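You operate a simulated robot arm through the tools that you are given. There is no shell and no other tool. Be economical: measure what you need, move in short steps, check, and stop when the job is done.

You run a simulated two-armed robot. Do the job below in one go: nothing can be reset, and whatever is moved stays where it is left.

Task
Put the large blue-ringed beaker in the bottom of the sink. Put the clove reed bottle on the weighing table away on the blends shelf top. Stack the bottle marked "cedar" from the top of the trolley on top of the bottle that says "pine". Put the banded bottle that says "rose" from the top of the trolley on the white scent card there and the banded bottle labelled "clove" on the top of the glass cabinet. Lift the sonic bath lid open. Any order will do. Set down upright: large blue-ringed beaker, clove reed bottle, banded bottle.

Only the result counts: the job must be done as asked and must still hold three seconds after the hand-in. Knocking over, shifting, dropping, spilling or breaking anything else fails it. Lids that push on must go on centred and level and be pressed home; caps that screw on are set level and turned clockwise until they are tight.

Robot
Two 7-joint arms with two-finger parallel grippers on one trunk, on a base that drives. Base frame: it is fixed to the floor where the robot stands at the start and does not move with it; the origin is under the middle of the robot, x ahead of it, y to its left, z up. Lengths are in cm, angles in rad, forces in N, time in s.
The left shoulder is at the start at [7, 18.8, 137.1], the right one opposite. With the tool pointing down near the work surface each hand reaches from about 10 to 68 cm from the robot's upright axis, wherever it stands, measured 20 degrees to its own side. Places, roughly: banded bottle [-550, -350, 75]; blends shelf top [10, -320, 160]; bottle [-550, -375, 75]; bottom of the sink [-160, 140, 70]; scent card [-550, -350, 75]; sonic bath lid [-190, 160, 110]; top of the glass cabinet [-560, -510, 120]. Payload 3.91 kg a hand.
The tool frame of a hand sits at the grasp point between the pads (the TCP): z along the fingers, y along the line on which they close. The tips reach 3 cm beyond it. The gripper opens to 11 cm. The fingers are 2 cm wide and 1 cm thick; the gripper's body (4.8 by 11.2 cm) begins 5.5 cm behind the TCP.
Orientation is that of the tool frame in the base frame, as a unit quaternion [x, y, z, w]. With the fingers straight down and closing along the base's y, the tool's x points along the base's -x, its y along +y and its z along -z.

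Tools
- The arms move only by the tool arm_command. It takes "left_steps", "right_steps" or both (then of equal length, played together; a hand with none holds still); each is text: rows parted by semicolons, each of 7 numbers parted by spaces: the finger opening in m, from 0 to 0.11, then the shift along the tool's x, y, z in m, then the turn, a rotation vector about the tool's x, y, z in rad. In form: claw dx dy dz rx ry rz; .... A call has 1 to 12 rows; each row shifts and turns the commanded pose from where the row before left it, along the tool's axes as they then stand. A row lasts 0.2 s, in which the tool goes at most 5 cm and 0.15 rad; a call with a longer step from one row to the next is refused whole, and so is a gripper value outside its range. Where a pose cannot be reached the arm comes as near as it can. A force on the tool above 40 N (or 10 N above the force at the start of the call, whichever is more), or a blocked arm, ends the call early, and 0.2 s more pass. Each finger travels about 7.2 cm/s and halts on what it meets, pressing with about 24 N; the grip force reading is that of the motor and also rises with nothing between the fingers. The clock runs only during rows and for 0.2 s after the last one: add rows that do not move to give the fingers time. It gives the time, the measured TCP pose, the force on the tool (base axes), the opening and the grip force at its end, in the units of the frame above (readings bear some noise), with the torque about the TCP (base axes, N m) and any sound that the robot's microphone picked up.
- Cameras (640 x 400 px; columns grow to the right, rows downward): "scene" is now at [13.55, -1.04, 157.91]; the picture's right is [-0.10, -0.99, 0.00], its down [-0.78, 0.08, -0.62] and it looks along [0.62, -0.06, -0.78] (base axes); focal length 264 px, centre (320, 200). "left" rides on the left gripper at [7.2, -1.7, -10.3] in its tool frame; the picture's right is [0.23, 0.97, 0.00], its down [-0.76, 0.18, -0.62] and it looks along [-0.61, 0.14, 0.78] (tool axes); focal length 222 px, centre (320, 200). "right" rides on the right gripper at [7.3, 1.7, -10.3] in its tool frame; the picture's right is [-0.23, 0.97, 0.00], its down [-0.76, -0.18, -0.62] and it looks along [-0.61, -0.14, 0.78] (tool axes); focal length 222 px, centre (320, 200). There is no depth. A picture from a camera that has moved, and an enlarged one, comes with that camera's place and axes in the base frame and with its lens. The place of the scene camera against the robot may be out by one fixed shift of up to 1.8 cm in any direction.
- get_image(camera): a new picture of that camera. The clock stands still meanwhile.
- move_column(by): slides the trunk up (or, below 0, down) by that many cm; the arms and the scene camera ride with it, the base frame stays. It gives what a move gives, with no picture.
- steer(legs): drives the robot by 1 to 6 legs, each [ahead, turn to the left] in cm and rad, along the robot's own axes; the way and the turn of a leg run together, so that a leg with both is an arc; at most 150 cm and 3.142 rad a leg. The arms and the cameras ride along, it lands a little off, and it stops where it bumps. It gives what a move gives.
- aim_head(pan, tilt): turns the head with the scene camera to pan (to the left, within 1.501 rad either way) and tilt (down, from -0.506 to 1.204), counted from straight ahead of the robot. It gives what a move gives.
- enlarge(camera, box): a new picture of the part [left, top, right, bottom] of that camera's present view, enlarged. The clock stands still meanwhile.
- sign_off(): hands the job in; it is judged then, once.

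Work in short steps. Places have to be worked out from the pictures, the camera data and where the tool is seen: move nearer, look again, correct. Check each grasp and each placing, and mend what went wrong. You have 175 turns and 148 pictures in all, those below and enlarged ones among them. Open the grippers and draw the arms clear of the work before you hand the job in, unless the task says otherwise.

The tools are called after "Call:" by a JSON object that holds its "name" and its "arguments". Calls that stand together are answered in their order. arm_command: Moves the arms, as the interface text tells. Its arguments: {"type":"object","properties":{"left_steps":{"type":"string"},"right_steps":{"type":"string"}},"required":[]} The other tools are called the same way: move_column (by) slides the trunk up or down; steer (legs) drives the base; aim_head (pan, tilt) turns the head that bears the scene camera; get_image (camera) takes a picture; enlarge (camera, box) takes an enlarged picture of a part of a camera's view; sign_off () hands the job in.

At the start:

```text
time: 0.0
left_ee_pos: [60.03, 20.2, 108.18]
left_tool_rot: [-0.001, 1.0, 0.0, 0.0]
left_wrist_force: [0.3, 0.5, 0.1]
left_ft_torque: [0.0, 0.01, -0.05]
left_opening: 11.01
left_gripper_force: 0.1
right_ee_pos: [58.4, -29.38, 95.31]
right_tool_rot: [0.007, 0.998, 0.008, 0.065]
right_wrist_force: [105.3, 97.1, -268.0]
right_ft_torque: [-12.37, -14.58, -10.16]
right_opening: 11.01
right_gripper_force: 0.0
trunk travel left (down, up): [-88.1, 5.9]
robot x, y, heading: [0.12, 0.15, -0.001]
head pan, tilt: [-0.101, 0.897]
```

scene: 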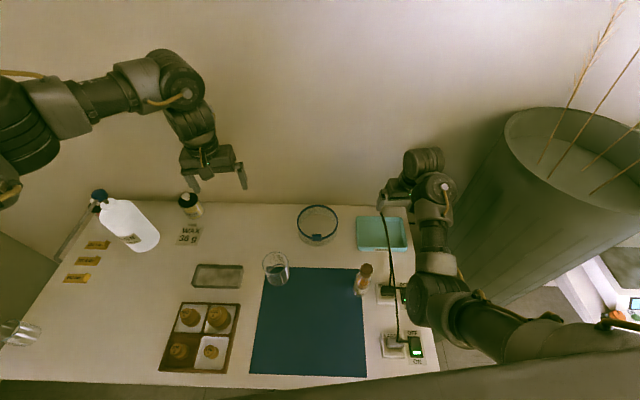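
right: 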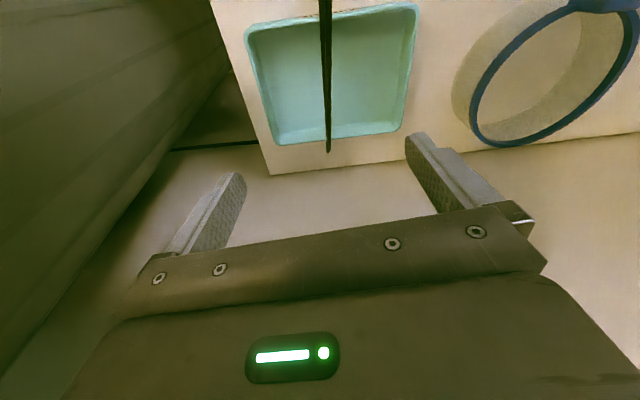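
left: 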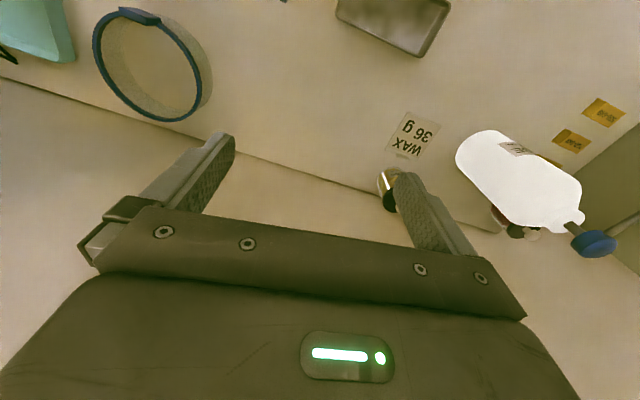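

The right wrist reads a large force at the start, so I first look closely at that arm and at the table.

Call:
{"name": "enlarge", "arguments": {"camera": "scene", "box": [340, 130, 500, 370]}}

Call:
{"name": "enlarge", "arguments": {"camera": "scene", "box": [160, 190, 400, 380]}}

```text
1.67 times, centred on (420, 250) of scene
camera zoom: at [13.55, -1.04, 157.91], right [-0.1, -0.99, 0.0], down [-0.78, 0.08, -0.62], along [0.62, -0.06, -0.78], focal length 440 px, centre (153, 117)
```

zoom: 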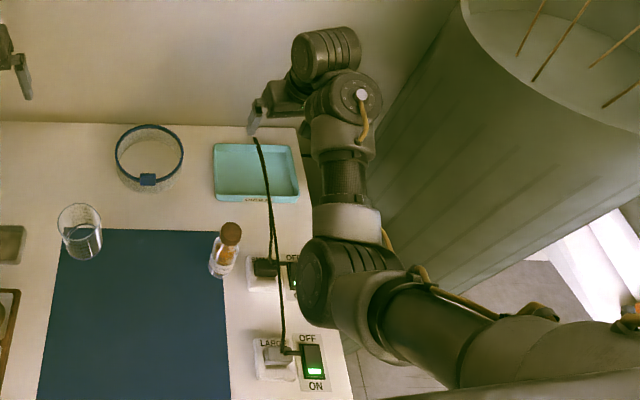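

```text
2.11 times, centred on (280, 285) of scene
camera zoom: at [13.55, -1.04, 157.91], right [-0.1, -0.99, 0.0], down [-0.78, 0.08, -0.62], along [0.62, -0.06, -0.78], focal length 555 px, centre (404, 21)
```

zoom: 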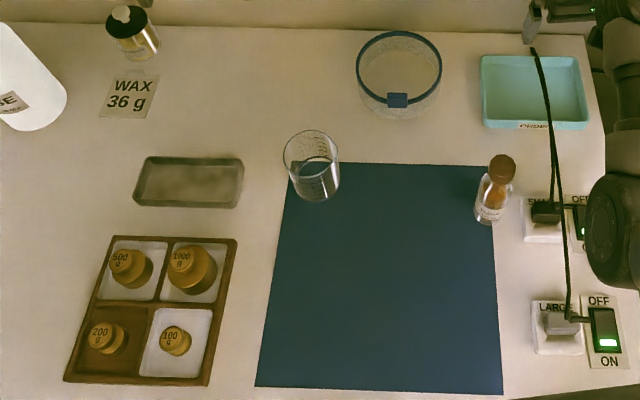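

The right arm looks close to the big pot but its hand is clear. I take a still reading and zoom on the labels.

Call:
{"name": "arm_command", "arguments": {"right_steps": "0.11 0 0 0 0 0 0"}}

Call:
{"name": "enlarge", "arguments": {"camera": "scene", "box": [335, 250, 415, 300]}}

Call:
{"name": "enlarge", "arguments": {"camera": "scene", "box": [60, 180, 220, 290]}}

```text
time: 0.4
left_ee_pos: [59.98, 20.21, 108.12]
left_tool_rot: [0.0, 1.0, -0.001, 0.0]
left_wrist_force: [0.6, -0.2, -0.5]
left_ft_torque: [0.0, 0.04, 0.04]
left_opening: 11.01
left_gripper_force: 0.0
right_ee_pos: [58.63, -29.34, 95.29]
right_tool_rot: [0.01, 0.997, 0.01, 0.072]
right_wrist_force: [55.1, 52.3, -126.4]
right_ft_torque: [-6.58, -6.52, -5.59]
right_opening: 11.01
right_gripper_force: 0.1
trunk travel left (down, up): [-88.1, 5.9]
robot x, y, heading: [0.0, 0.14, 0.0]
head pan, tilt: [-0.101, 0.897]
```

```text
8.00 times, centred on (375, 275) of scene
camera zoom: at [13.55, -1.04, 157.91], right [-0.1, -0.99, 0.0], down [-0.78, 0.08, -0.62], along [0.62, -0.06, -0.78], focal length 2111 px, centre (-120, -400)
```

zoom: 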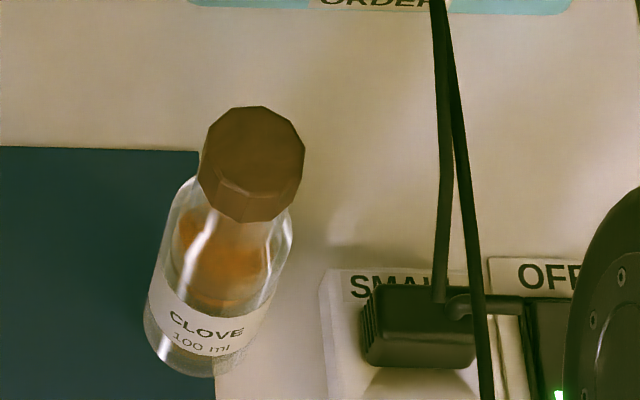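

```text
3.64 times, centred on (140, 235) of scene
camera zoom: at [13.55, -1.04, 157.91], right [-0.1, -0.99, 0.0], down [-0.78, 0.08, -0.62], along [0.62, -0.06, -0.78], focal length 959 px, centre (974, 73)
```

zoom: 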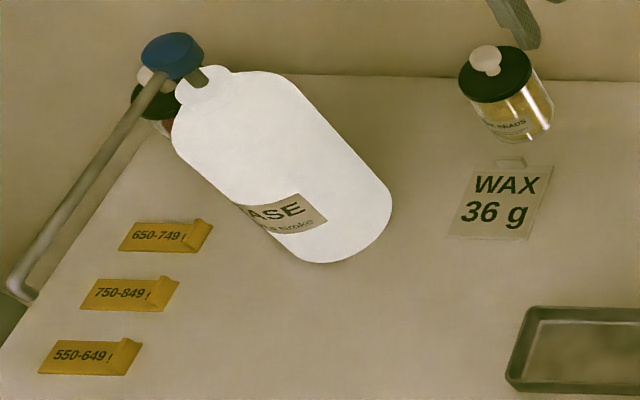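

The hand is pressed toward +y by the pot; I relieve it by moving left (+y) and slightly forward.

Call:
{"name": "arm_command", "arguments": {"right_steps": "0.11 -0.005 0.01 0.005 0 0 0;0.11 -0.005 0.01 0.005 0 0 0"}}

Call:
{"name": "get_image", "arguments": {"camera": "right"}}

```text
time: 1.0
left_ee_pos: [60.02, 20.31, 108.01]
left_tool_rot: [0.001, 1.0, 0.0, -0.001]
left_wrist_force: [0.6, 0.3, 0.1]
left_ft_torque: [0.01, 0.01, -0.02]
left_opening: 10.98
left_gripper_force: 0.2
right_ee_pos: [59.47, -27.42, 94.46]
right_tool_rot: [0.007, 0.998, 0.008, 0.064]
right_wrist_force: [0.1, -0.7, -0.9]
right_ft_torque: [0.03, 0.0, -0.01]
right_opening: 10.99
right_gripper_force: 0.0
trunk travel left (down, up): [-88.1, 5.9]
robot x, y, heading: [0.15, -0.07, 0.002]
head pan, tilt: [-0.101, 0.897]
```

```text
140 pictures are left
camera right: at [51.02, -25.75, 103.57], right [0.24, 0.97, 0.05], down [0.67, -0.2, 0.71], along [0.7, -0.14, -0.7], focal length 222 px, centre (320, 200)
```

right: 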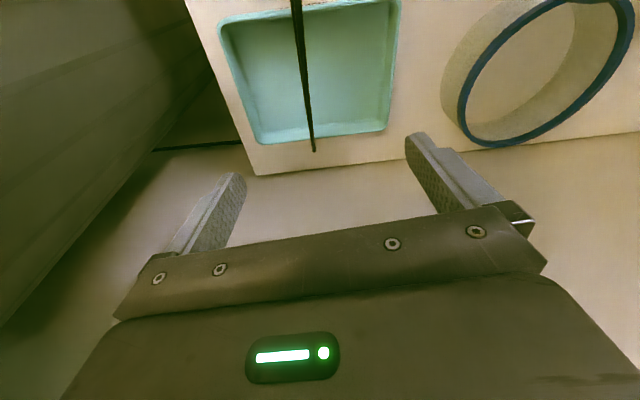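

The force is gone. I look closely at the blue-ringed vessel to judge its size and rim.

Call:
{"name": "enlarge", "arguments": {"camera": "scene", "box": [255, 195, 355, 295]}}

Call:
{"name": "enlarge", "arguments": {"camera": "right", "box": [400, 0, 640, 150]}}

```text
4.00 times, centred on (305, 245) of scene
camera zoom: at [13.59, -1.01, 157.91], right [-0.1, -0.99, 0.0], down [-0.78, 0.08, -0.62], along [0.62, -0.06, -0.78], focal length 1055 px, centre (380, 20)
```

zoom: 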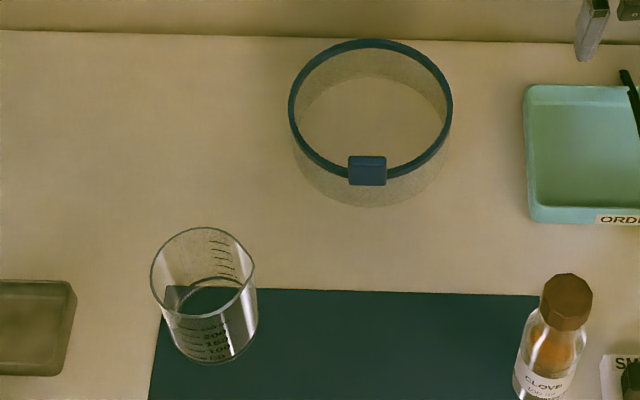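

```text
2.67 times, centred on (520, 75) of right
camera zoom: at [51.02, -25.75, 103.57], right [0.24, 0.97, 0.05], down [0.67, -0.2, 0.71], along [0.7, -0.14, -0.7], focal length 592 px, centre (-213, 533)
```

zoom: 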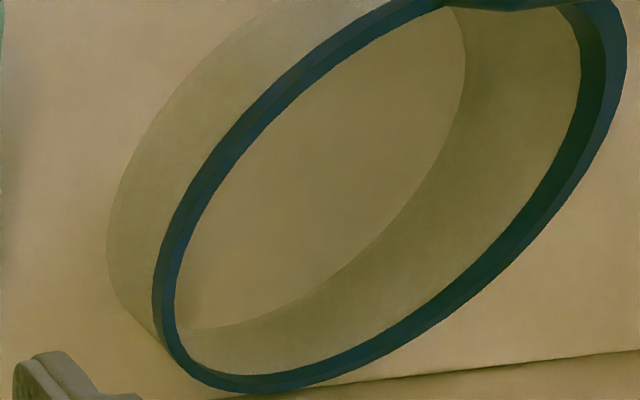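

That ring on the table looks like a mesh ring (or draft shield), not surely the beaker; the beaker may be elsewhere. I pan the head left to look at the glassware there.

Call:
{"name": "aim_head", "arguments": {"pan": 0.9, "tilt": 0.8}}

Call:
{"name": "get_image", "arguments": {"camera": "scene"}}

```text
time: 2.3
left_ee_pos: [60.05, 20.15, 108.08]
left_tool_rot: [0.001, 1.0, 0.0, 0.0]
left_wrist_force: [0.2, -0.5, 0.0]
left_ft_torque: [0.02, 0.01, -0.04]
left_opening: 11.0
left_gripper_force: 0.2
right_ee_pos: [59.64, -27.49, 94.49]
right_tool_rot: [0.007, 0.998, 0.008, 0.065]
right_wrist_force: [0.0, 0.1, 0.0]
right_ft_torque: [0.0, -0.02, 0.04]
right_opening: 11.0
right_gripper_force: 0.1
trunk travel left (down, up): [-88.1, 5.9]
robot x, y, heading: [0.05, -0.02, -0.0]
head pan, tilt: [0.901, 0.799]
```

```text
137 pictures are left
camera scene: at [11.04, 6.04, 158.67], right [0.78, -0.62, 0.0], down [-0.45, -0.56, -0.7], along [0.43, 0.55, -0.72], focal length 264 px, centre (320, 200)
```

scene: 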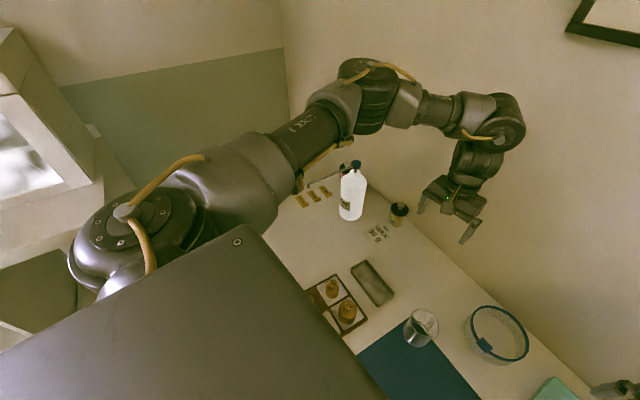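

The left arm hides that part of the table. I look from a lower pan.

Call:
{"name": "aim_head", "arguments": {"pan": 0.35, "tilt": 1.15}}

Call:
{"name": "get_image", "arguments": {"camera": "scene"}}

```text
time: 3.2
left_ee_pos: [60.02, 20.21, 108.14]
left_tool_rot: [0.0, 1.0, 0.0, 0.0]
left_wrist_force: [0.1, 0.2, -0.9]
left_ft_torque: [0.02, 0.0, -0.02]
left_opening: 10.97
left_gripper_force: 0.0
right_ee_pos: [59.59, -27.53, 94.45]
right_tool_rot: [0.008, 0.998, 0.008, 0.066]
right_wrist_force: [-0.1, -0.3, -0.2]
right_ft_torque: [-0.01, 0.0, 0.01]
right_opening: 11.01
right_gripper_force: 0.2
trunk travel left (down, up): [-88.1, 5.9]
robot x, y, heading: [-0.07, 0.29, 0.001]
head pan, tilt: [0.351, 1.15]
```

```text
136 pictures are left
camera scene: at [11.61, 1.78, 156.19], right [0.34, -0.94, 0.0], down [-0.86, -0.31, -0.41], along [0.38, 0.14, -0.91], focal length 264 px, centre (320, 200)
```

scene: 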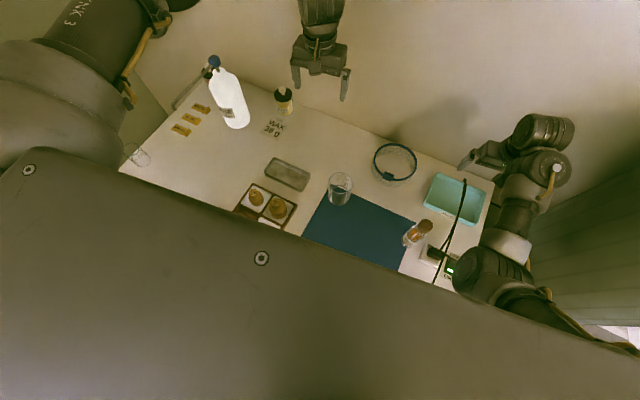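

I enlarge that glass object and the mat region.

Call:
{"name": "enlarge", "arguments": {"camera": "scene", "box": [110, 130, 190, 180]}}

Call:
{"name": "enlarge", "arguments": {"camera": "scene", "box": [310, 130, 440, 220]}}

```text
8.00 times, centred on (150, 155) of scene
camera zoom: at [11.61, 1.78, 156.19], right [0.34, -0.94, 0.0], down [-0.86, -0.31, -0.41], along [0.38, 0.14, -0.91], focal length 2111 px, centre (1680, 560)
```

zoom: 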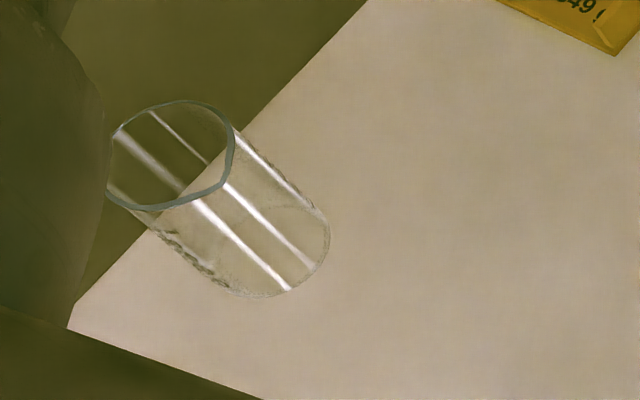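

```text
4.44 times, centred on (375, 175) of scene
camera zoom: at [11.61, 1.78, 156.19], right [0.34, -0.94, 0.0], down [-0.86, -0.31, -0.41], along [0.38, 0.14, -0.91], focal length 1172 px, centre (76, 311)
```

zoom: 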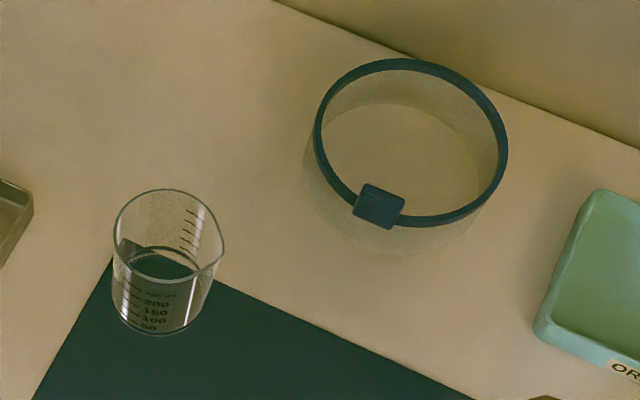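

The object candidates remain unclear, so I will also look at the sink later. First I take the clove bottle: I raise and draw back the right hand to view it from behind.

Call:
{"name": "arm_command", "arguments": {"right_steps": "0.11 0 0 -0.04 0 0 0;0.11 0 0 -0.04 0 0 0;0.11 0.04 0.01 -0.01 0 0 0;0.11 0.04 0.01 -0.01 0 0 0;0.11 0.04 0.01 -0.01 0 0 0;0.11 0.04 0.01 -0.01 0 0 0;0.11 0.04 0.01 -0.01 0 0 0;0.11 0.04 0.01 0 0 0 0;0.11 0.03 0.01 0 0 0 0;0.11 0 0 0 0 0 0"}}

Call:
{"name": "get_image", "arguments": {"camera": "right"}}

```text
time: 3.6
left_ee_pos: [59.95, 20.27, 108.08]
left_tool_rot: [0.0, 1.0, -0.001, 0.0]
left_wrist_force: [0.1, 0.1, -0.6]
left_ft_torque: [0.01, -0.03, -0.04]
left_opening: 11.02
left_gripper_force: 0.1
right_ee_pos: [59.71, -27.3, 96.07]
right_tool_rot: [0.012, 0.997, 0.01, 0.075]
right_wrist_force: [17.9, 10.9, -30.3]
right_ft_torque: [-1.38, -1.09, -1.21]
right_opening: 11.01
right_gripper_force: 0.1
trunk travel left (down, up): [-88.1, 5.9]
robot x, y, heading: [0.3, -0.17, 0.002]
head pan, tilt: [0.351, 1.15]
stopped in row 1 (right hand): the force on the tool passed its limit (the readings are from after the stop); the commanded pose is now the measured one
```

```text
133 pictures are left
camera right: at [50.98, -25.65, 105.06], right [0.25, 0.97, 0.06], down [0.66, -0.21, 0.73], along [0.71, -0.14, -0.69], focal length 222 px, centre (320, 200)
```

right: 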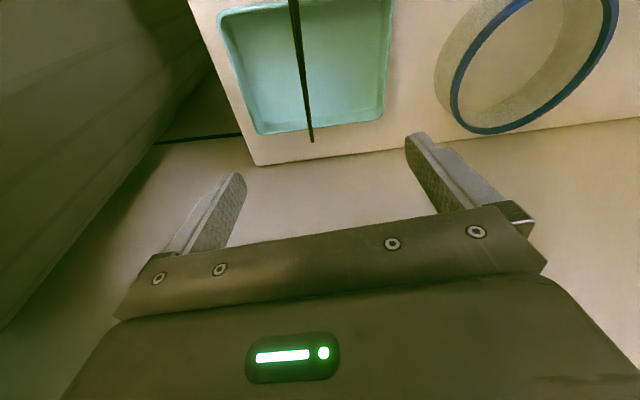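

The contact point works out to be near the hand's camera, so the hand probably bumps its own forearm. I move the hand left first, then up in small steps.

Call:
{"name": "arm_command", "arguments": {"right_steps": "0.11 -0.003 0.02 0.01 0 0 0;0.11 0 0.03 0 0 0 0;0.11 0 0.03 0 0 0 0;0.11 0 0.02 -0.02 0 0 0;0.11 0 0.01 -0.03 0 0 0;0.11 0 0 -0.03 0 0 0"}}

Call:
{"name": "get_image", "arguments": {"camera": "scene"}}

```text
time: 4.8
left_ee_pos: [59.99, 20.22, 108.06]
left_tool_rot: [0.0, 1.0, 0.0, 0.0]
left_wrist_force: [0.3, -0.6, -0.3]
left_ft_torque: [-0.01, -0.01, -0.03]
left_opening: 11.02
left_gripper_force: 0.0
right_ee_pos: [59.94, -16.4, 100.44]
right_tool_rot: [0.014, 0.997, 0.011, 0.08]
right_wrist_force: [6.0, 18.0, -13.2]
right_ft_torque: [-2.15, -0.58, -1.95]
right_opening: 11.02
right_gripper_force: 0.1
right hand out of reach, approached as far as the arm can: row 6
trunk travel left (down, up): [-88.1, 5.9]
robot x, y, heading: [-0.23, -0.26, 0.001]
head pan, tilt: [0.351, 1.15]
stopped in row 6 (right hand): the force on the tool passed its limit (the readings are from after the stop); the commanded pose is now the measured one
```

```text
132 pictures are left
camera scene: at [11.57, 1.83, 156.19], right [0.34, -0.94, 0.0], down [-0.86, -0.31, -0.41], along [0.38, 0.14, -0.91], focal length 264 px, centre (320, 200)
```

scene: 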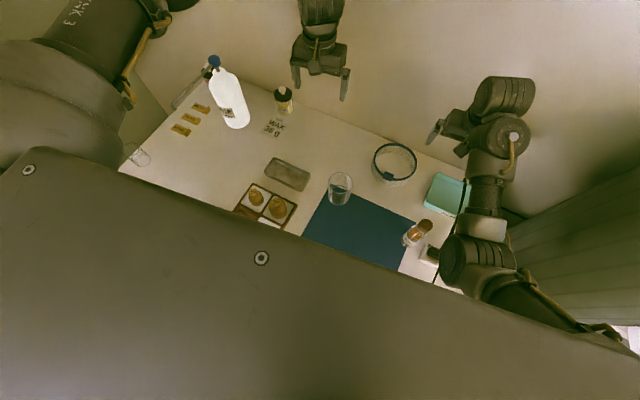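

The right arm is in an elbow-low configuration. I look at it more directly before moving it.

Call:
{"name": "aim_head", "arguments": {"pan": -0.6, "tilt": 0.75}}

Call:
{"name": "get_image", "arguments": {"camera": "scene"}}

Call:
{"name": "get_image", "arguments": {"camera": "left"}}

```text
time: 6.0
left_ee_pos: [60.08, 20.14, 108.05]
left_tool_rot: [0.0, 1.0, 0.0, 0.0]
left_wrist_force: [-0.5, 0.6, -0.1]
left_ft_torque: [0.0, -0.02, -0.01]
left_opening: 10.98
left_gripper_force: 0.1
right_ee_pos: [59.97, -16.38, 100.31]
right_tool_rot: [0.014, 0.997, 0.011, 0.081]
right_wrist_force: [10.5, 29.0, -26.7]
right_ft_torque: [-3.39, -1.54, -3.07]
right_opening: 11.0
right_gripper_force: 0.0
trunk travel left (down, up): [-88.1, 5.9]
robot x, y, heading: [-0.1, -0.05, -0.001]
head pan, tilt: [-0.6, 0.75]
```

```text
131 pictures are left
camera scene: at [12.87, -4.94, 159.07], right [-0.56, -0.83, 0.0], down [-0.56, 0.39, -0.73], along [0.6, -0.41, -0.68], focal length 264 px, centre (320, 200)
```

scene: 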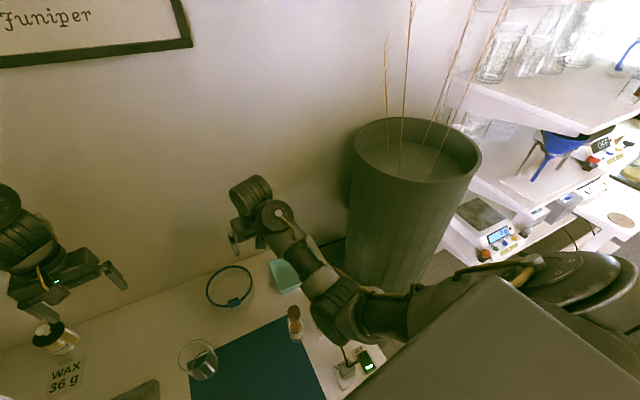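

```text
130 pictures are left
camera left: at [52.62, 18.41, 118.52], right [-0.23, 0.97, 0.0], down [0.76, 0.18, 0.62], along [0.61, 0.14, -0.78], focal length 222 px, centre (320, 200)
```

left: 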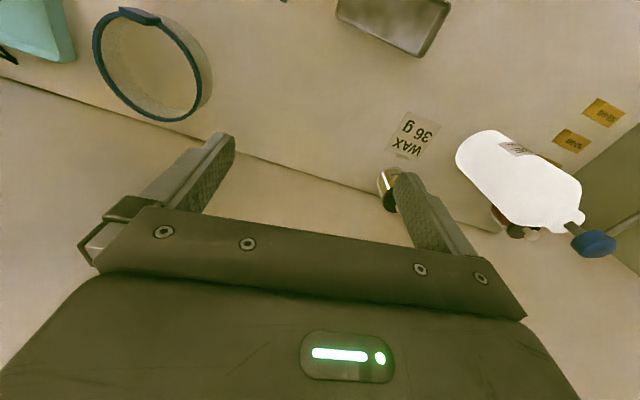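

The wrist is folded against its own forearm. I'll raise the trunk, back off a little from the wall, and then tilt the hand forward to open the wrist.

Call:
{"name": "move_column", "arguments": {"by": 5.8}}

Call:
{"name": "steer", "arguments": {"legs": [[-15, 0]]}}

Call:
{"name": "arm_command", "arguments": {"right_steps": "0.11 -0.005 0 0.01 0 -0.1 0;0.11 -0.015 0 0 0 -0.14 0;0.11 -0.02 0 0 0 -0.14 0;0.11 0 0 0 0 0 0"}}

Call:
{"name": "get_image", "arguments": {"camera": "scene"}}

```text
time: 7.0
left_ee_pos: [59.99, 20.14, 113.87]
left_tool_rot: [-0.001, 1.0, 0.0, 0.0]
left_wrist_force: [0.1, -0.4, 1.3]
left_ft_torque: [0.02, -0.01, -0.02]
left_opening: 11.0
left_gripper_force: 0.1
right_ee_pos: [60.02, -16.43, 106.18]
right_tool_rot: [0.014, 0.997, 0.012, 0.08]
right_wrist_force: [11.4, 32.0, -30.1]
right_ft_torque: [-3.67, -1.76, -3.34]
right_opening: 11.01
right_gripper_force: 0.0
trunk travel left (down, up): [-93.9, 0.1]
robot x, y, heading: [-0.14, 0.32, -0.001]
head pan, tilt: [-0.6, 0.75]
```

```text
time: 8.0
left_ee_pos: [56.84, 20.13, 113.41]
left_tool_rot: [-0.001, 1.0, -0.001, -0.006]
left_wrist_force: [-0.2, -0.6, 0.6]
left_ft_torque: [0.03, 0.02, 0.0]
left_opening: 11.02
left_gripper_force: 0.1
right_ee_pos: [57.03, -16.33, 105.96]
right_tool_rot: [0.016, 0.997, 0.012, 0.081]
right_wrist_force: [24.0, 13.1, -32.1]
right_ft_torque: [-1.63, -0.74, -1.48]
right_opening: 10.97
right_gripper_force: 0.1
trunk travel left (down, up): [-93.9, 0.1]
robot x, y, heading: [-3.87, 0.37, -0.0]
head pan, tilt: [-0.6, 0.75]
stopped in leg 1: the force on the tool passed its limit (the readings are from after the stop); the commanded pose is now the measured one
```

```text
time: 9.0
left_ee_pos: [55.22, 20.21, 114.16]
left_tool_rot: [-0.001, 1.0, 0.0, 0.002]
left_wrist_force: [-0.8, -0.1, 0.0]
left_ft_torque: [0.0, -0.04, -0.04]
left_opening: 11.0
left_gripper_force: 0.0
right_ee_pos: [59.21, -16.32, 106.77]
right_tool_rot: [0.016, 0.962, 0.01, 0.272]
right_wrist_force: [-0.9, -0.1, -0.1]
right_ft_torque: [0.0, -0.04, -0.01]
right_opening: 11.05
right_gripper_force: 0.0
trunk travel left (down, up): [-93.9, 0.1]
robot x, y, heading: [-4.76, 0.26, -0.0]
head pan, tilt: [-0.6, 0.75]
```

```text
129 pictures are left
camera scene: at [7.97, -4.92, 164.92], right [-0.56, -0.83, 0.0], down [-0.56, 0.38, -0.73], along [0.61, -0.41, -0.68], focal length 264 px, centre (320, 200)
```

scene: 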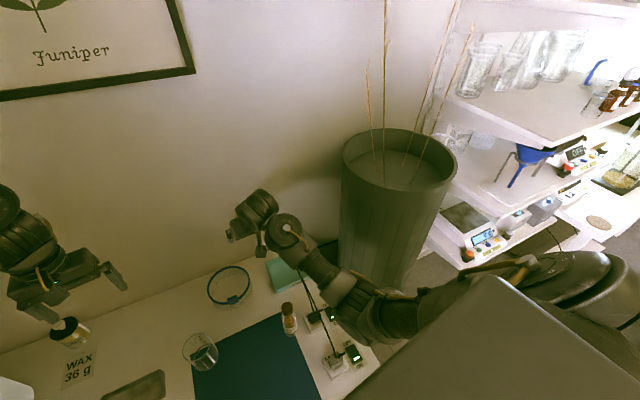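

The arm is free now. I drive back 12 cm more with this pose and continue tilting the hand forward to about 0.8 rad.

Call:
{"name": "steer", "arguments": {"legs": [[-12, 0]]}}

Call:
{"name": "arm_command", "arguments": {"right_steps": "0.11 -0.005 0 0 0 -0.12 0;0.11 -0.005 0 0 0 -0.12 0;0.11 0.01 0 -0.03 0 0 0;0.11 0.01 0 -0.03 0 0 0;0.11 0.01 0 -0.03 0 0 0;0.11 0 0 0 0 0 0"}}

Call:
{"name": "get_image", "arguments": {"camera": "right"}}

Call:
{"name": "get_image", "arguments": {"camera": "scene"}}

```text
time: 10.2
left_ee_pos: [44.69, 20.28, 113.54]
left_tool_rot: [-0.002, 1.0, 0.0, -0.004]
left_wrist_force: [0.0, -0.3, 1.1]
left_ft_torque: [0.02, -0.05, 0.0]
left_opening: 11.02
left_gripper_force: 0.0
right_ee_pos: [48.73, -16.33, 106.13]
right_tool_rot: [0.016, 0.964, 0.01, 0.265]
right_wrist_force: [-0.2, -0.2, 0.4]
right_ft_torque: [0.01, 0.03, -0.01]
right_opening: 11.01
right_gripper_force: 0.1
trunk travel left (down, up): [-93.9, 0.1]
robot x, y, heading: [-16.32, -0.2, -0.003]
head pan, tilt: [-0.6, 0.75]
```

```text
time: 11.6
left_ee_pos: [43.31, 20.2, 114.09]
left_tool_rot: [-0.002, 1.0, 0.0, 0.003]
left_wrist_force: [-0.1, 0.2, -0.3]
left_ft_torque: [0.03, 0.01, 0.0]
left_opening: 10.99
left_gripper_force: 0.0
right_ee_pos: [39.61, -16.48, 111.76]
right_tool_rot: [0.018, 0.922, 0.008, 0.386]
right_wrist_force: [-0.1, -0.3, -0.2]
right_ft_torque: [-0.01, -0.03, -0.03]
right_opening: 11.02
right_gripper_force: 0.1
trunk travel left (down, up): [-93.9, 0.1]
robot x, y, heading: [-16.13, 0.18, 0.003]
head pan, tilt: [-0.6, 0.75]
```

```text
128 pictures are left
camera right: at [27.14, -14.35, 113.76], right [0.18, 0.96, 0.19], down [0.09, -0.21, 0.97], along [0.98, -0.16, -0.12], focal length 222 px, centre (320, 200)
```

right: 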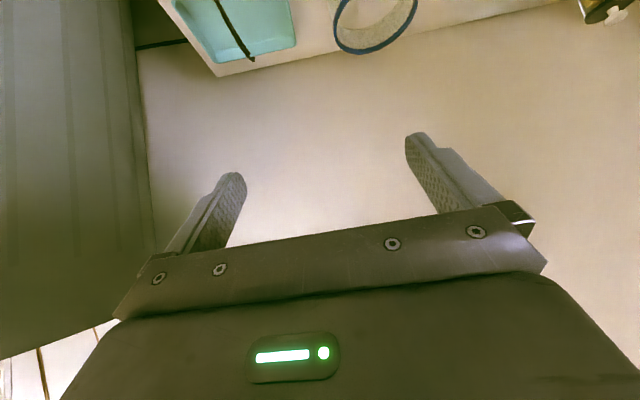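

```text
127 pictures are left
camera scene: at [-3.35, -4.89, 164.88], right [-0.56, -0.83, 0.0], down [-0.56, 0.38, -0.73], along [0.6, -0.41, -0.68], focal length 264 px, centre (320, 200)
```

scene: 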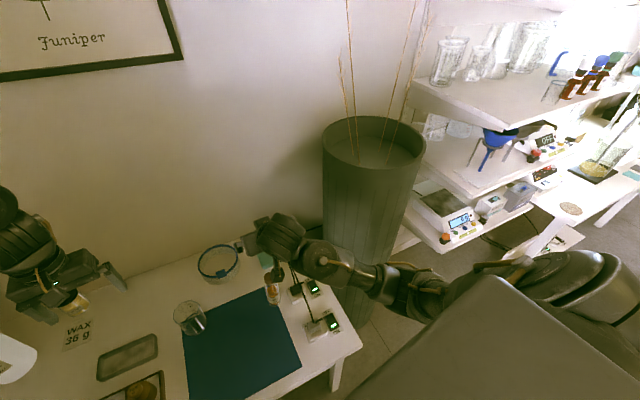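

Robot has room now, and the hand is tilted 45° forward. I lower the hand behind the bottle (estimated at about [41.5, -15.8]) to see it with the hand camera.

Call:
{"name": "arm_command", "arguments": {"right_steps": "0.11 0.034 0.001 0.018 0 0 0;0.11 0.034 0.001 0.018 0 0 0;0.11 0.034 0.001 0.018 0 0 0;0.11 0.034 0.001 0.018 0 0 0;0.11 0.034 0.001 0.018 0 0 0;0.11 0 0 0 0 0 0"}}

Call:
{"name": "get_image", "arguments": {"camera": "right"}}

Call:
{"name": "get_image", "arguments": {"camera": "scene"}}

```text
time: 13.0
left_ee_pos: [43.29, 20.31, 114.08]
left_tool_rot: [-0.002, 1.0, 0.0, 0.003]
left_wrist_force: [0.2, -0.5, -0.1]
left_ft_torque: [0.01, 0.01, 0.02]
left_opening: 11.01
left_gripper_force: 0.1
right_ee_pos: [34.08, -15.11, 93.24]
right_tool_rot: [0.017, 0.923, 0.008, 0.386]
right_wrist_force: [-0.2, 1.1, -0.3]
right_ft_torque: [0.01, -0.04, -0.03]
right_opening: 11.0
right_gripper_force: 0.1
trunk travel left (down, up): [-93.9, 0.1]
robot x, y, heading: [-16.19, -0.1, 0.003]
head pan, tilt: [-0.6, 0.75]
```

```text
126 pictures are left
camera right: at [21.55, -13.11, 95.16], right [0.18, 0.96, 0.19], down [0.09, -0.21, 0.97], along [0.98, -0.16, -0.12], focal length 222 px, centre (320, 200)
```

right: 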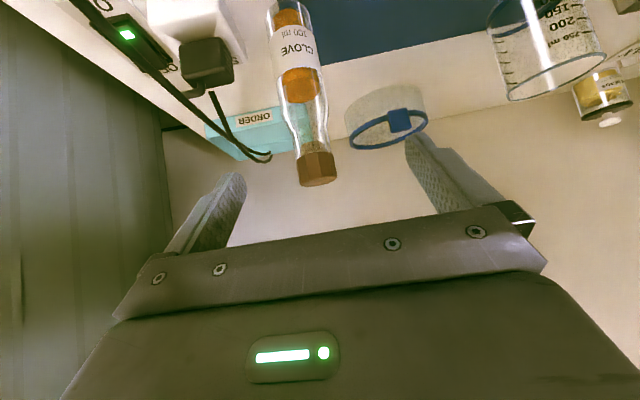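

```text
125 pictures are left
camera scene: at [-3.31, -4.94, 164.87], right [-0.56, -0.83, 0.0], down [-0.56, 0.38, -0.73], along [0.6, -0.41, -0.68], focal length 264 px, centre (320, 200)
```

scene: 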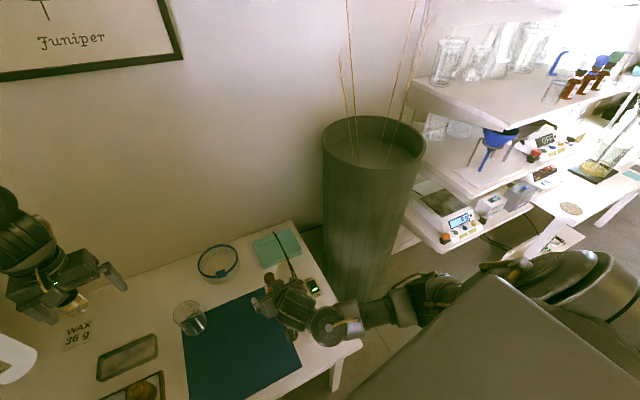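

The bottle axis works out to about [41, -15.7], body straight up to z≈82.5, with a plug near y≈-21. I close the fingers partly to 7.2 cm and advance part of the way along the fingers.

Call:
{"name": "arm_command", "arguments": {"right_steps": "0.072 0.02 -0.002 0 0 0 0;0.072 0.02 -0.002 0 0 0 0;0.072 0 0 0.025 0 0 0;0.072 0 0 0.025 0 0 0;0.072 0 0 0.02 0 0 0;0.072 0 0 0 0 0 0"}}

Call:
{"name": "get_image", "arguments": {"camera": "right"}}

```text
time: 14.4
left_ee_pos: [43.24, 20.28, 114.11]
left_tool_rot: [-0.001, 1.0, -0.001, 0.003]
left_wrist_force: [0.4, 0.6, 0.1]
left_ft_torque: [0.01, 0.01, 0.0]
left_opening: 10.99
left_gripper_force: 0.0
right_ee_pos: [36.27, -15.29, 85.35]
right_tool_rot: [0.017, 0.923, 0.008, 0.385]
right_wrist_force: [0.7, 0.2, 1.0]
right_ft_torque: [0.0, -0.01, 0.02]
right_opening: 7.23
right_gripper_force: 0.1
trunk travel left (down, up): [-93.9, 0.1]
robot x, y, heading: [-16.26, 0.08, 0.002]
head pan, tilt: [-0.6, 0.75]
```

```text
124 pictures are left
camera right: at [23.72, -13.34, 87.34], right [0.18, 0.96, 0.19], down [0.09, -0.21, 0.97], along [0.98, -0.16, -0.12], focal length 222 px, centre (320, 200)
```

right: 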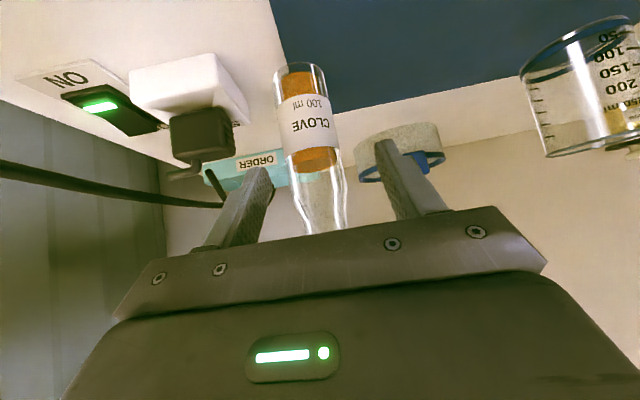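

The bottle sits between the fingers. I advance the remaining 6.6 cm and close.

Call:
{"name": "arm_command", "arguments": {"right_steps": "0.072 0 0 0.022 0 0 0;0.072 0 0 0.022 0 0 0;0.072 0 0 0.022 0 0 0;0.072 0 0 0 0 0 0;0.03 0 0 0 0 0 0;0.03 0 0 0 0 0 0;0.03 0 0 0 0 0 0"}}

Call:
{"name": "get_image", "arguments": {"camera": "right"}}

```text
time: 16.0
left_ee_pos: [43.21, 20.26, 114.17]
left_tool_rot: [-0.002, 1.0, 0.001, 0.002]
left_wrist_force: [0.2, 0.1, 0.7]
left_ft_torque: [-0.01, -0.01, -0.01]
left_opening: 11.0
left_gripper_force: 0.0
right_ee_pos: [40.98, -15.59, 80.77]
right_tool_rot: [0.017, 0.922, 0.009, 0.387]
right_wrist_force: [-1.1, -4.1, 2.9]
right_ft_torque: [-0.2, -0.02, -0.06]
right_opening: 4.17
right_gripper_force: 24.4
trunk travel left (down, up): [-93.9, 0.1]
robot x, y, heading: [-16.2, 0.03, 0.001]
head pan, tilt: [-0.6, 0.75]
```

```text
123 pictures are left
camera right: at [28.53, -13.52, 82.69], right [0.18, 0.96, 0.19], down [0.09, -0.21, 0.97], along [0.98, -0.16, -0.12], focal length 222 px, centre (320, 200)
```

right: 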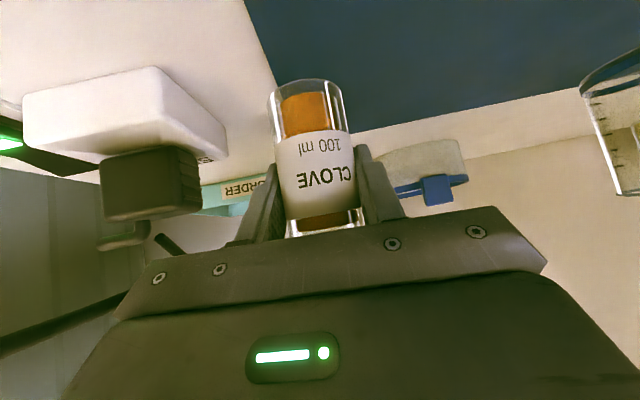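

Grip holds at 4.17 cm with 24 N. I lift straight up.

Call:
{"name": "arm_command", "arguments": {"right_steps": "0.03 -0.01 0 -0.01 0 0 0;0.03 -0.015 0 -0.015 0 0 0;0.03 -0.025 0 -0.025 0 0 0;0.03 -0.025 0 -0.025 0 0 0;0.03 -0.025 0 -0.025 0 0 0;0.03 -0.025 0 -0.025 0 0 0;0.03 -0.015 0 -0.015 0 0 0;0.03 0 0 0 0 0 0"}}

Call:
{"name": "get_image", "arguments": {"camera": "right"}}

```text
time: 17.8
left_ee_pos: [43.18, 20.28, 114.1]
left_tool_rot: [-0.001, 1.0, 0.0, 0.002]
left_wrist_force: [-0.1, -0.2, 0.1]
left_ft_torque: [0.01, -0.03, 0.01]
left_opening: 11.01
left_gripper_force: 0.2
right_ee_pos: [40.98, -15.85, 100.63]
right_tool_rot: [0.018, 0.922, 0.008, 0.386]
right_wrist_force: [0.1, 1.4, -2.0]
right_ft_torque: [0.01, 0.01, 0.01]
right_opening: 4.16
right_gripper_force: 24.0
trunk travel left (down, up): [-93.9, 0.1]
robot x, y, heading: [-16.17, -0.01, 0.003]
head pan, tilt: [-0.6, 0.75]
```

```text
122 pictures are left
camera right: at [28.44, -13.81, 102.61], right [0.18, 0.96, 0.19], down [0.09, -0.21, 0.97], along [0.98, -0.16, -0.12], focal length 222 px, centre (320, 200)
```

right: 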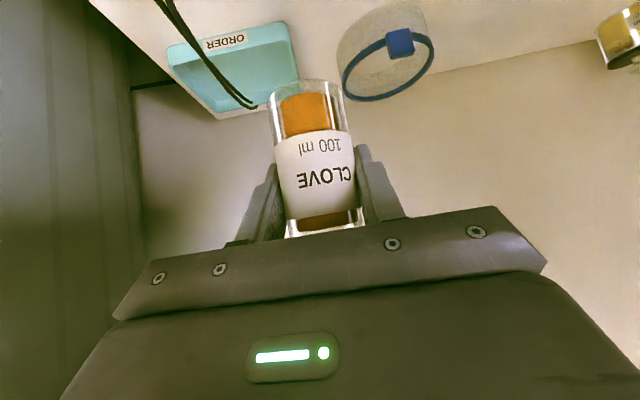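

Bottle is held, weight about 2 N. I back off and look to both sides to find the sink and shelves.

Call:
{"name": "steer", "arguments": {"legs": [[-30, 0]]}}

Call:
{"name": "aim_head", "arguments": {"pan": 1.5, "tilt": 0.45}}

Call:
{"name": "get_image", "arguments": {"camera": "scene"}}

Call:
{"name": "aim_head", "arguments": {"pan": -1.3, "tilt": 0.3}}

Call:
{"name": "get_image", "arguments": {"camera": "scene"}}

```text
time: 19.9
left_ee_pos: [13.45, 20.13, 113.98]
left_tool_rot: [-0.002, 1.0, 0.0, 0.003]
left_wrist_force: [-0.9, 0.1, -0.2]
left_ft_torque: [0.0, 0.01, -0.02]
left_opening: 11.0
left_gripper_force: 0.0
right_ee_pos: [11.16, -15.92, 100.54]
right_tool_rot: [0.017, 0.923, 0.008, 0.384]
right_wrist_force: [0.0, -0.2, -2.0]
right_ft_torque: [-0.02, 0.0, 0.01]
right_opening: 4.19
right_gripper_force: 24.2
trunk travel left (down, up): [-93.9, 0.1]
robot x, y, heading: [-46.06, -0.35, 0.001]
head pan, tilt: [-0.6, 0.75]
```

```text
time: 21.9
left_ee_pos: [13.27, 20.09, 114.04]
left_tool_rot: [-0.002, 1.0, 0.0, 0.003]
left_wrist_force: [0.1, 0.3, -0.3]
left_ft_torque: [-0.03, -0.02, 0.0]
left_opening: 10.99
left_gripper_force: 0.1
right_ee_pos: [10.95, -15.84, 100.61]
right_tool_rot: [0.016, 0.923, 0.009, 0.385]
right_wrist_force: [0.6, -0.3, -1.8]
right_ft_torque: [-0.02, 0.0, 0.0]
right_opening: 4.15
right_gripper_force: 24.5
trunk travel left (down, up): [-93.9, 0.1]
robot x, y, heading: [-45.73, 0.12, 0.0]
head pan, tilt: [1.499, 0.45]
```

```text
121 pictures are left
camera scene: at [-39.48, 8.82, 167.52], right [1.0, -0.07, 0.0], down [-0.03, -0.43, -0.9], along [0.06, 0.9, -0.44], focal length 264 px, centre (320, 200)
```

scene: 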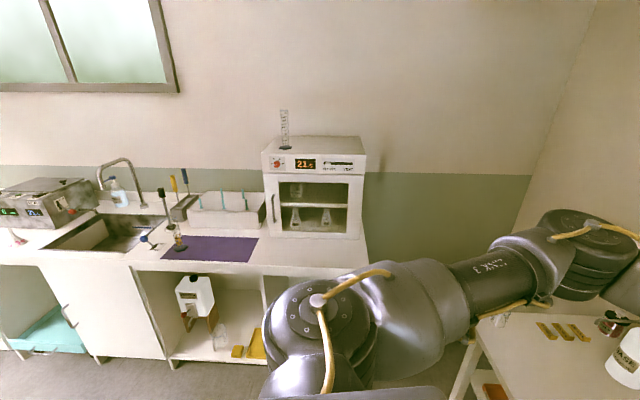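

```text
time: 24.3
left_ee_pos: [13.3, 20.27, 114.15]
left_tool_rot: [-0.002, 1.0, 0.0, 0.003]
left_wrist_force: [-0.1, 0.3, 0.2]
left_ft_torque: [-0.02, -0.05, -0.02]
left_opening: 11.0
left_gripper_force: 0.0
right_ee_pos: [10.93, -15.98, 100.57]
right_tool_rot: [0.017, 0.923, 0.008, 0.385]
right_wrist_force: [-0.3, 0.7, -2.1]
right_ft_torque: [0.0, 0.01, 0.02]
right_opening: 4.16
right_gripper_force: 24.0
trunk travel left (down, up): [-93.9, 0.1]
robot x, y, heading: [-46.39, -0.29, -0.0]
head pan, tilt: [-1.3, 0.3]
```

```text
120 pictures are left
camera scene: at [-37.6, -9.34, 168.91], right [-0.96, -0.27, 0.0], down [-0.08, 0.28, -0.96], along [0.26, -0.92, -0.3], focal length 264 px, centre (320, 200)
```

scene: 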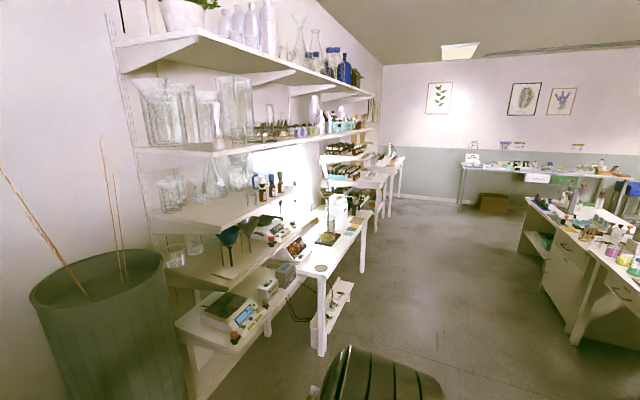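

The sink and sonic bath are to the left-rear, shelves on the right. I turn left toward the sink and look ahead.

Call:
{"name": "steer", "arguments": {"legs": [[0, 1.57]]}}

Call:
{"name": "aim_head", "arguments": {"pan": 0.75, "tilt": 0.5}}

Call:
{"name": "get_image", "arguments": {"camera": "scene"}}

```text
time: 28.5
left_ee_pos: [-66.24, 59.47, 114.19]
left_tool_rot: [0.707, -0.707, -0.002, -0.003]
left_wrist_force: [-0.7, -0.2, -0.5]
left_ft_torque: [-0.03, -0.03, -0.01]
left_opening: 10.98
left_gripper_force: 0.0
right_ee_pos: [-30.05, 57.23, 100.66]
right_tool_rot: [-0.64, 0.665, 0.277, 0.267]
right_wrist_force: [-0.5, 0.7, -2.1]
right_ft_torque: [0.02, -0.02, -0.02]
right_opening: 4.18
right_gripper_force: 24.7
trunk travel left (down, up): [-93.9, 0.1]
robot x, y, heading: [-46.65, -0.0, 1.573]
head pan, tilt: [-1.3, 0.3]
```

```text
time: 30.5
left_ee_pos: [-66.13, 59.55, 114.06]
left_tool_rot: [-0.707, 0.707, 0.002, 0.001]
left_wrist_force: [0.5, -0.3, 0.3]
left_ft_torque: [-0.04, 0.01, 0.01]
left_opening: 11.0
left_gripper_force: 0.1
right_ee_pos: [-30.15, 57.19, 100.61]
right_tool_rot: [-0.639, 0.666, 0.277, 0.268]
right_wrist_force: [0.3, 0.6, -2.0]
right_ft_torque: [-0.01, -0.01, 0.0]
right_opening: 4.18
right_gripper_force: 24.1
trunk travel left (down, up): [-93.9, 0.1]
robot x, y, heading: [-46.05, 0.07, 1.566]
head pan, tilt: [0.75, 0.499]
```

```text
119 pictures are left
camera scene: at [-51.35, 11.38, 167.07], right [0.73, 0.68, 0.0], down [0.33, -0.35, -0.88], along [-0.6, 0.64, -0.48], focal length 264 px, centre (320, 200)
```

scene: 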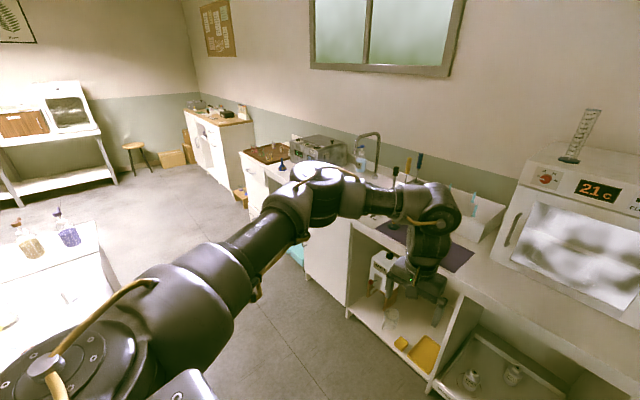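

The aisle lies between the counter and an island. I tuck both arms in before driving.

Call:
{"name": "arm_command", "arguments": {"left_steps": "0.11 0.035 0.01 -0.02 0 0 0;0.11 0.035 0.01 -0.02 0 0 0;0.11 0.035 0.01 -0.02 0 0 0;0.11 0.035 0.01 -0.02 0 0 0;0.11 0.035 0.01 -0.02 0 0 0;0.11 0.02 0 0 0 0 0;0.11 0 0 0 0 0 0", "right_steps": "0.03 0.0055 -0.015 -0.03 0 0 0;0.03 0.0055 -0.015 -0.03 0 0 0;0.03 0.0055 -0.015 -0.03 0 0 0;0.03 0.0055 -0.015 -0.03 0 0 0;0.03 0.0055 -0.015 -0.03 0 0 0;0.03 0.0055 -0.01 -0.03 0 0 0;0.03 0 0 0 0 0 0"}}

Call:
{"name": "steer", "arguments": {"legs": [[38, 0], [0, 1.5]]}}

Call:
{"name": "aim_head", "arguments": {"pan": 0, "tilt": 0.6}}

Call:
{"name": "get_image", "arguments": {"camera": "scene"}}

```text
time: 32.1
left_ee_pos: [-73.27, 43.79, 123.42]
left_tool_rot: [-0.705, 0.709, 0.0, 0.002]
left_wrist_force: [0.1, -0.1, 0.0]
left_ft_torque: [0.0, 0.05, -0.04]
left_opening: 11.02
left_gripper_force: 0.1
left hand out of reach, approached as far as the arm can: row 5, 6
right_ee_pos: [-26.76, 49.67, 105.61]
right_tool_rot: [-0.642, 0.661, 0.284, 0.265]
right_wrist_force: [-0.2, 0.2, -2.6]
right_ft_torque: [-0.01, -0.02, -0.01]
right_opening: 4.17
right_gripper_force: 24.2
right hand out of reach, approached as far as the arm can: row 3, 4, 5, 6
trunk travel left (down, up): [-93.9, 0.1]
robot x, y, heading: [-46.13, 0.01, 1.569]
head pan, tilt: [0.75, 0.499]
```

```text
time: 38.0
left_ee_pos: [-92.85, 16.11, 123.48]
left_tool_rot: [0.998, -0.062, -0.002, -0.002]
left_wrist_force: [0.2, 0.5, 0.2]
left_ft_torque: [0.01, -0.01, -0.03]
left_opening: 11.01
left_gripper_force: 0.1
right_ee_pos: [-93.08, 62.95, 105.62]
right_tool_rot: [0.919, -0.069, -0.389, -0.01]
right_wrist_force: [-0.3, -0.5, -2.5]
right_ft_torque: [0.05, 0.0, 0.01]
right_opening: 4.11
right_gripper_force: 23.8
trunk travel left (down, up): [-93.9, 0.1]
robot x, y, heading: [-45.85, 37.7, 3.021]
head pan, tilt: [0.75, 0.499]
```

```text
time: 39.1
left_ee_pos: [-92.97, 16.12, 123.48]
left_tool_rot: [0.998, -0.062, -0.002, -0.001]
left_wrist_force: [0.4, -1.5, 0.3]
left_ft_torque: [-0.02, -0.01, -0.01]
left_opening: 10.99
left_gripper_force: 0.2
right_ee_pos: [-93.13, 62.84, 105.64]
right_tool_rot: [0.919, -0.069, -0.389, -0.01]
right_wrist_force: [-0.2, 0.1, -1.8]
right_ft_torque: [0.01, 0.0, -0.02]
right_opening: 4.16
right_gripper_force: 23.9
trunk travel left (down, up): [-93.9, 0.1]
robot x, y, heading: [-45.94, 37.73, 3.018]
head pan, tilt: [0.0, 0.6]
```

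```text
118 pictures are left
camera scene: at [-58.93, 39.07, 166.16], right [0.12, 0.99, 0.0], down [0.56, -0.07, -0.82], along [-0.82, 0.1, -0.57], focal length 264 px, centre (320, 200)
```

scene: 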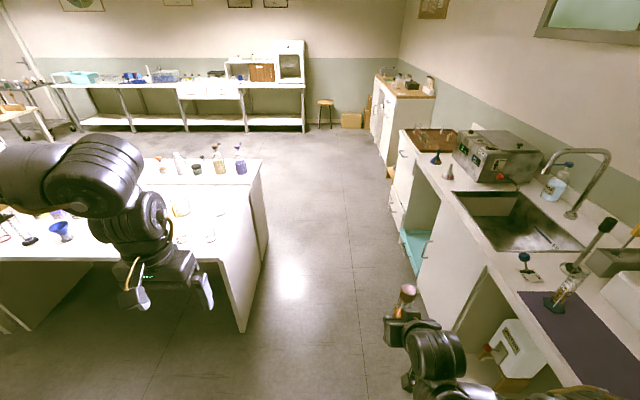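

Good overview. I enlarge the sink/bath counter and the island to look for the blue-ringed beaker.

Call:
{"name": "enlarge", "arguments": {"camera": "scene", "box": [400, 110, 640, 300]}}

Call:
{"name": "enlarge", "arguments": {"camera": "scene", "box": [0, 130, 280, 280]}}

```text
2.11 times, centred on (520, 205) of scene
camera zoom: at [-58.93, 39.07, 166.16], right [0.12, 0.99, 0.0], down [0.56, -0.07, -0.82], along [-0.82, 0.1, -0.57], focal length 555 px, centre (-101, 190)
```

zoom: 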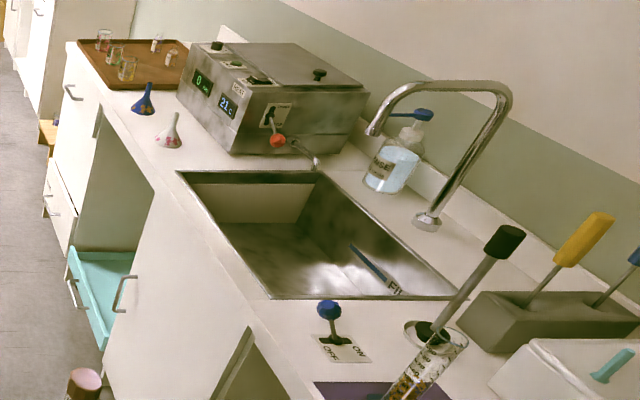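

```text
2.29 times, centred on (140, 205) of scene
camera zoom: at [-58.93, 39.07, 166.16], right [0.12, 0.99, 0.0], down [0.56, -0.07, -0.82], along [-0.82, 0.1, -0.57], focal length 603 px, centre (731, 189)
```

zoom: 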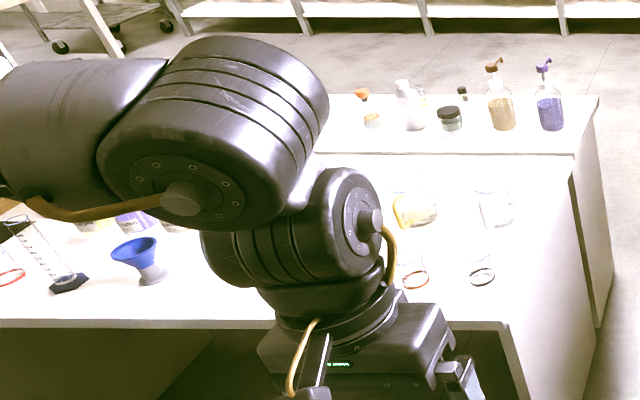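

On the island there are glass beakers with coloured rings. I zoom there.

Call:
{"name": "enlarge", "arguments": {"camera": "scene", "box": [160, 180, 260, 270]}}

Call:
{"name": "aim_head", "arguments": {"pan": 0.7, "tilt": 0.7}}

Call:
{"name": "get_image", "arguments": {"camera": "scene"}}

```text
4.44 times, centred on (210, 225) of scene
camera zoom: at [-58.93, 39.07, 166.16], right [0.12, 0.99, 0.0], down [0.56, -0.07, -0.82], along [-0.82, 0.1, -0.57], focal length 1172 px, centre (809, 89)
```

zoom: 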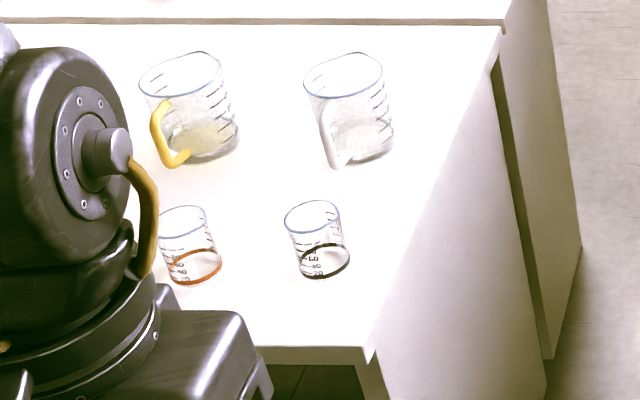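

```text
time: 40.2
left_ee_pos: [-93.03, 16.2, 123.48]
left_tool_rot: [0.998, -0.062, -0.001, 0.0]
left_wrist_force: [-0.6, -0.5, -0.7]
left_ft_torque: [-0.01, -0.02, -0.02]
left_opening: 11.0
left_gripper_force: 0.2
right_ee_pos: [-93.01, 62.78, 105.64]
right_tool_rot: [0.919, -0.07, -0.389, -0.01]
right_wrist_force: [0.1, 0.4, -2.0]
right_ft_torque: [0.0, -0.03, -0.01]
right_opening: 4.16
right_gripper_force: 24.2
trunk travel left (down, up): [-93.9, 0.1]
robot x, y, heading: [-46.14, 37.48, 3.017]
head pan, tilt: [0.7, 0.7]
```

```text
114 pictures are left
camera scene: at [-57.28, 33.36, 165.3], right [-0.54, 0.84, 0.0], down [0.54, 0.35, -0.76], along [-0.64, -0.42, -0.64], focal length 264 px, centre (320, 200)
```

scene: 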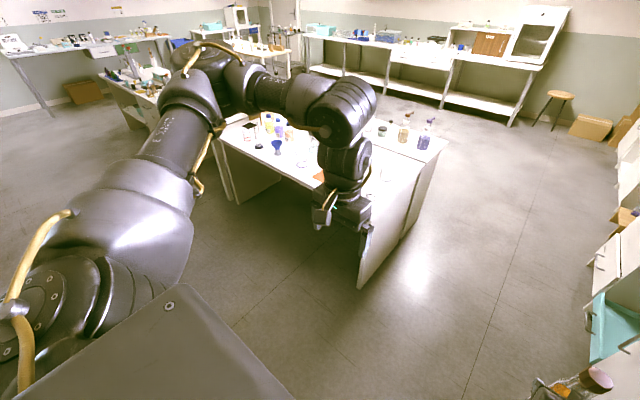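

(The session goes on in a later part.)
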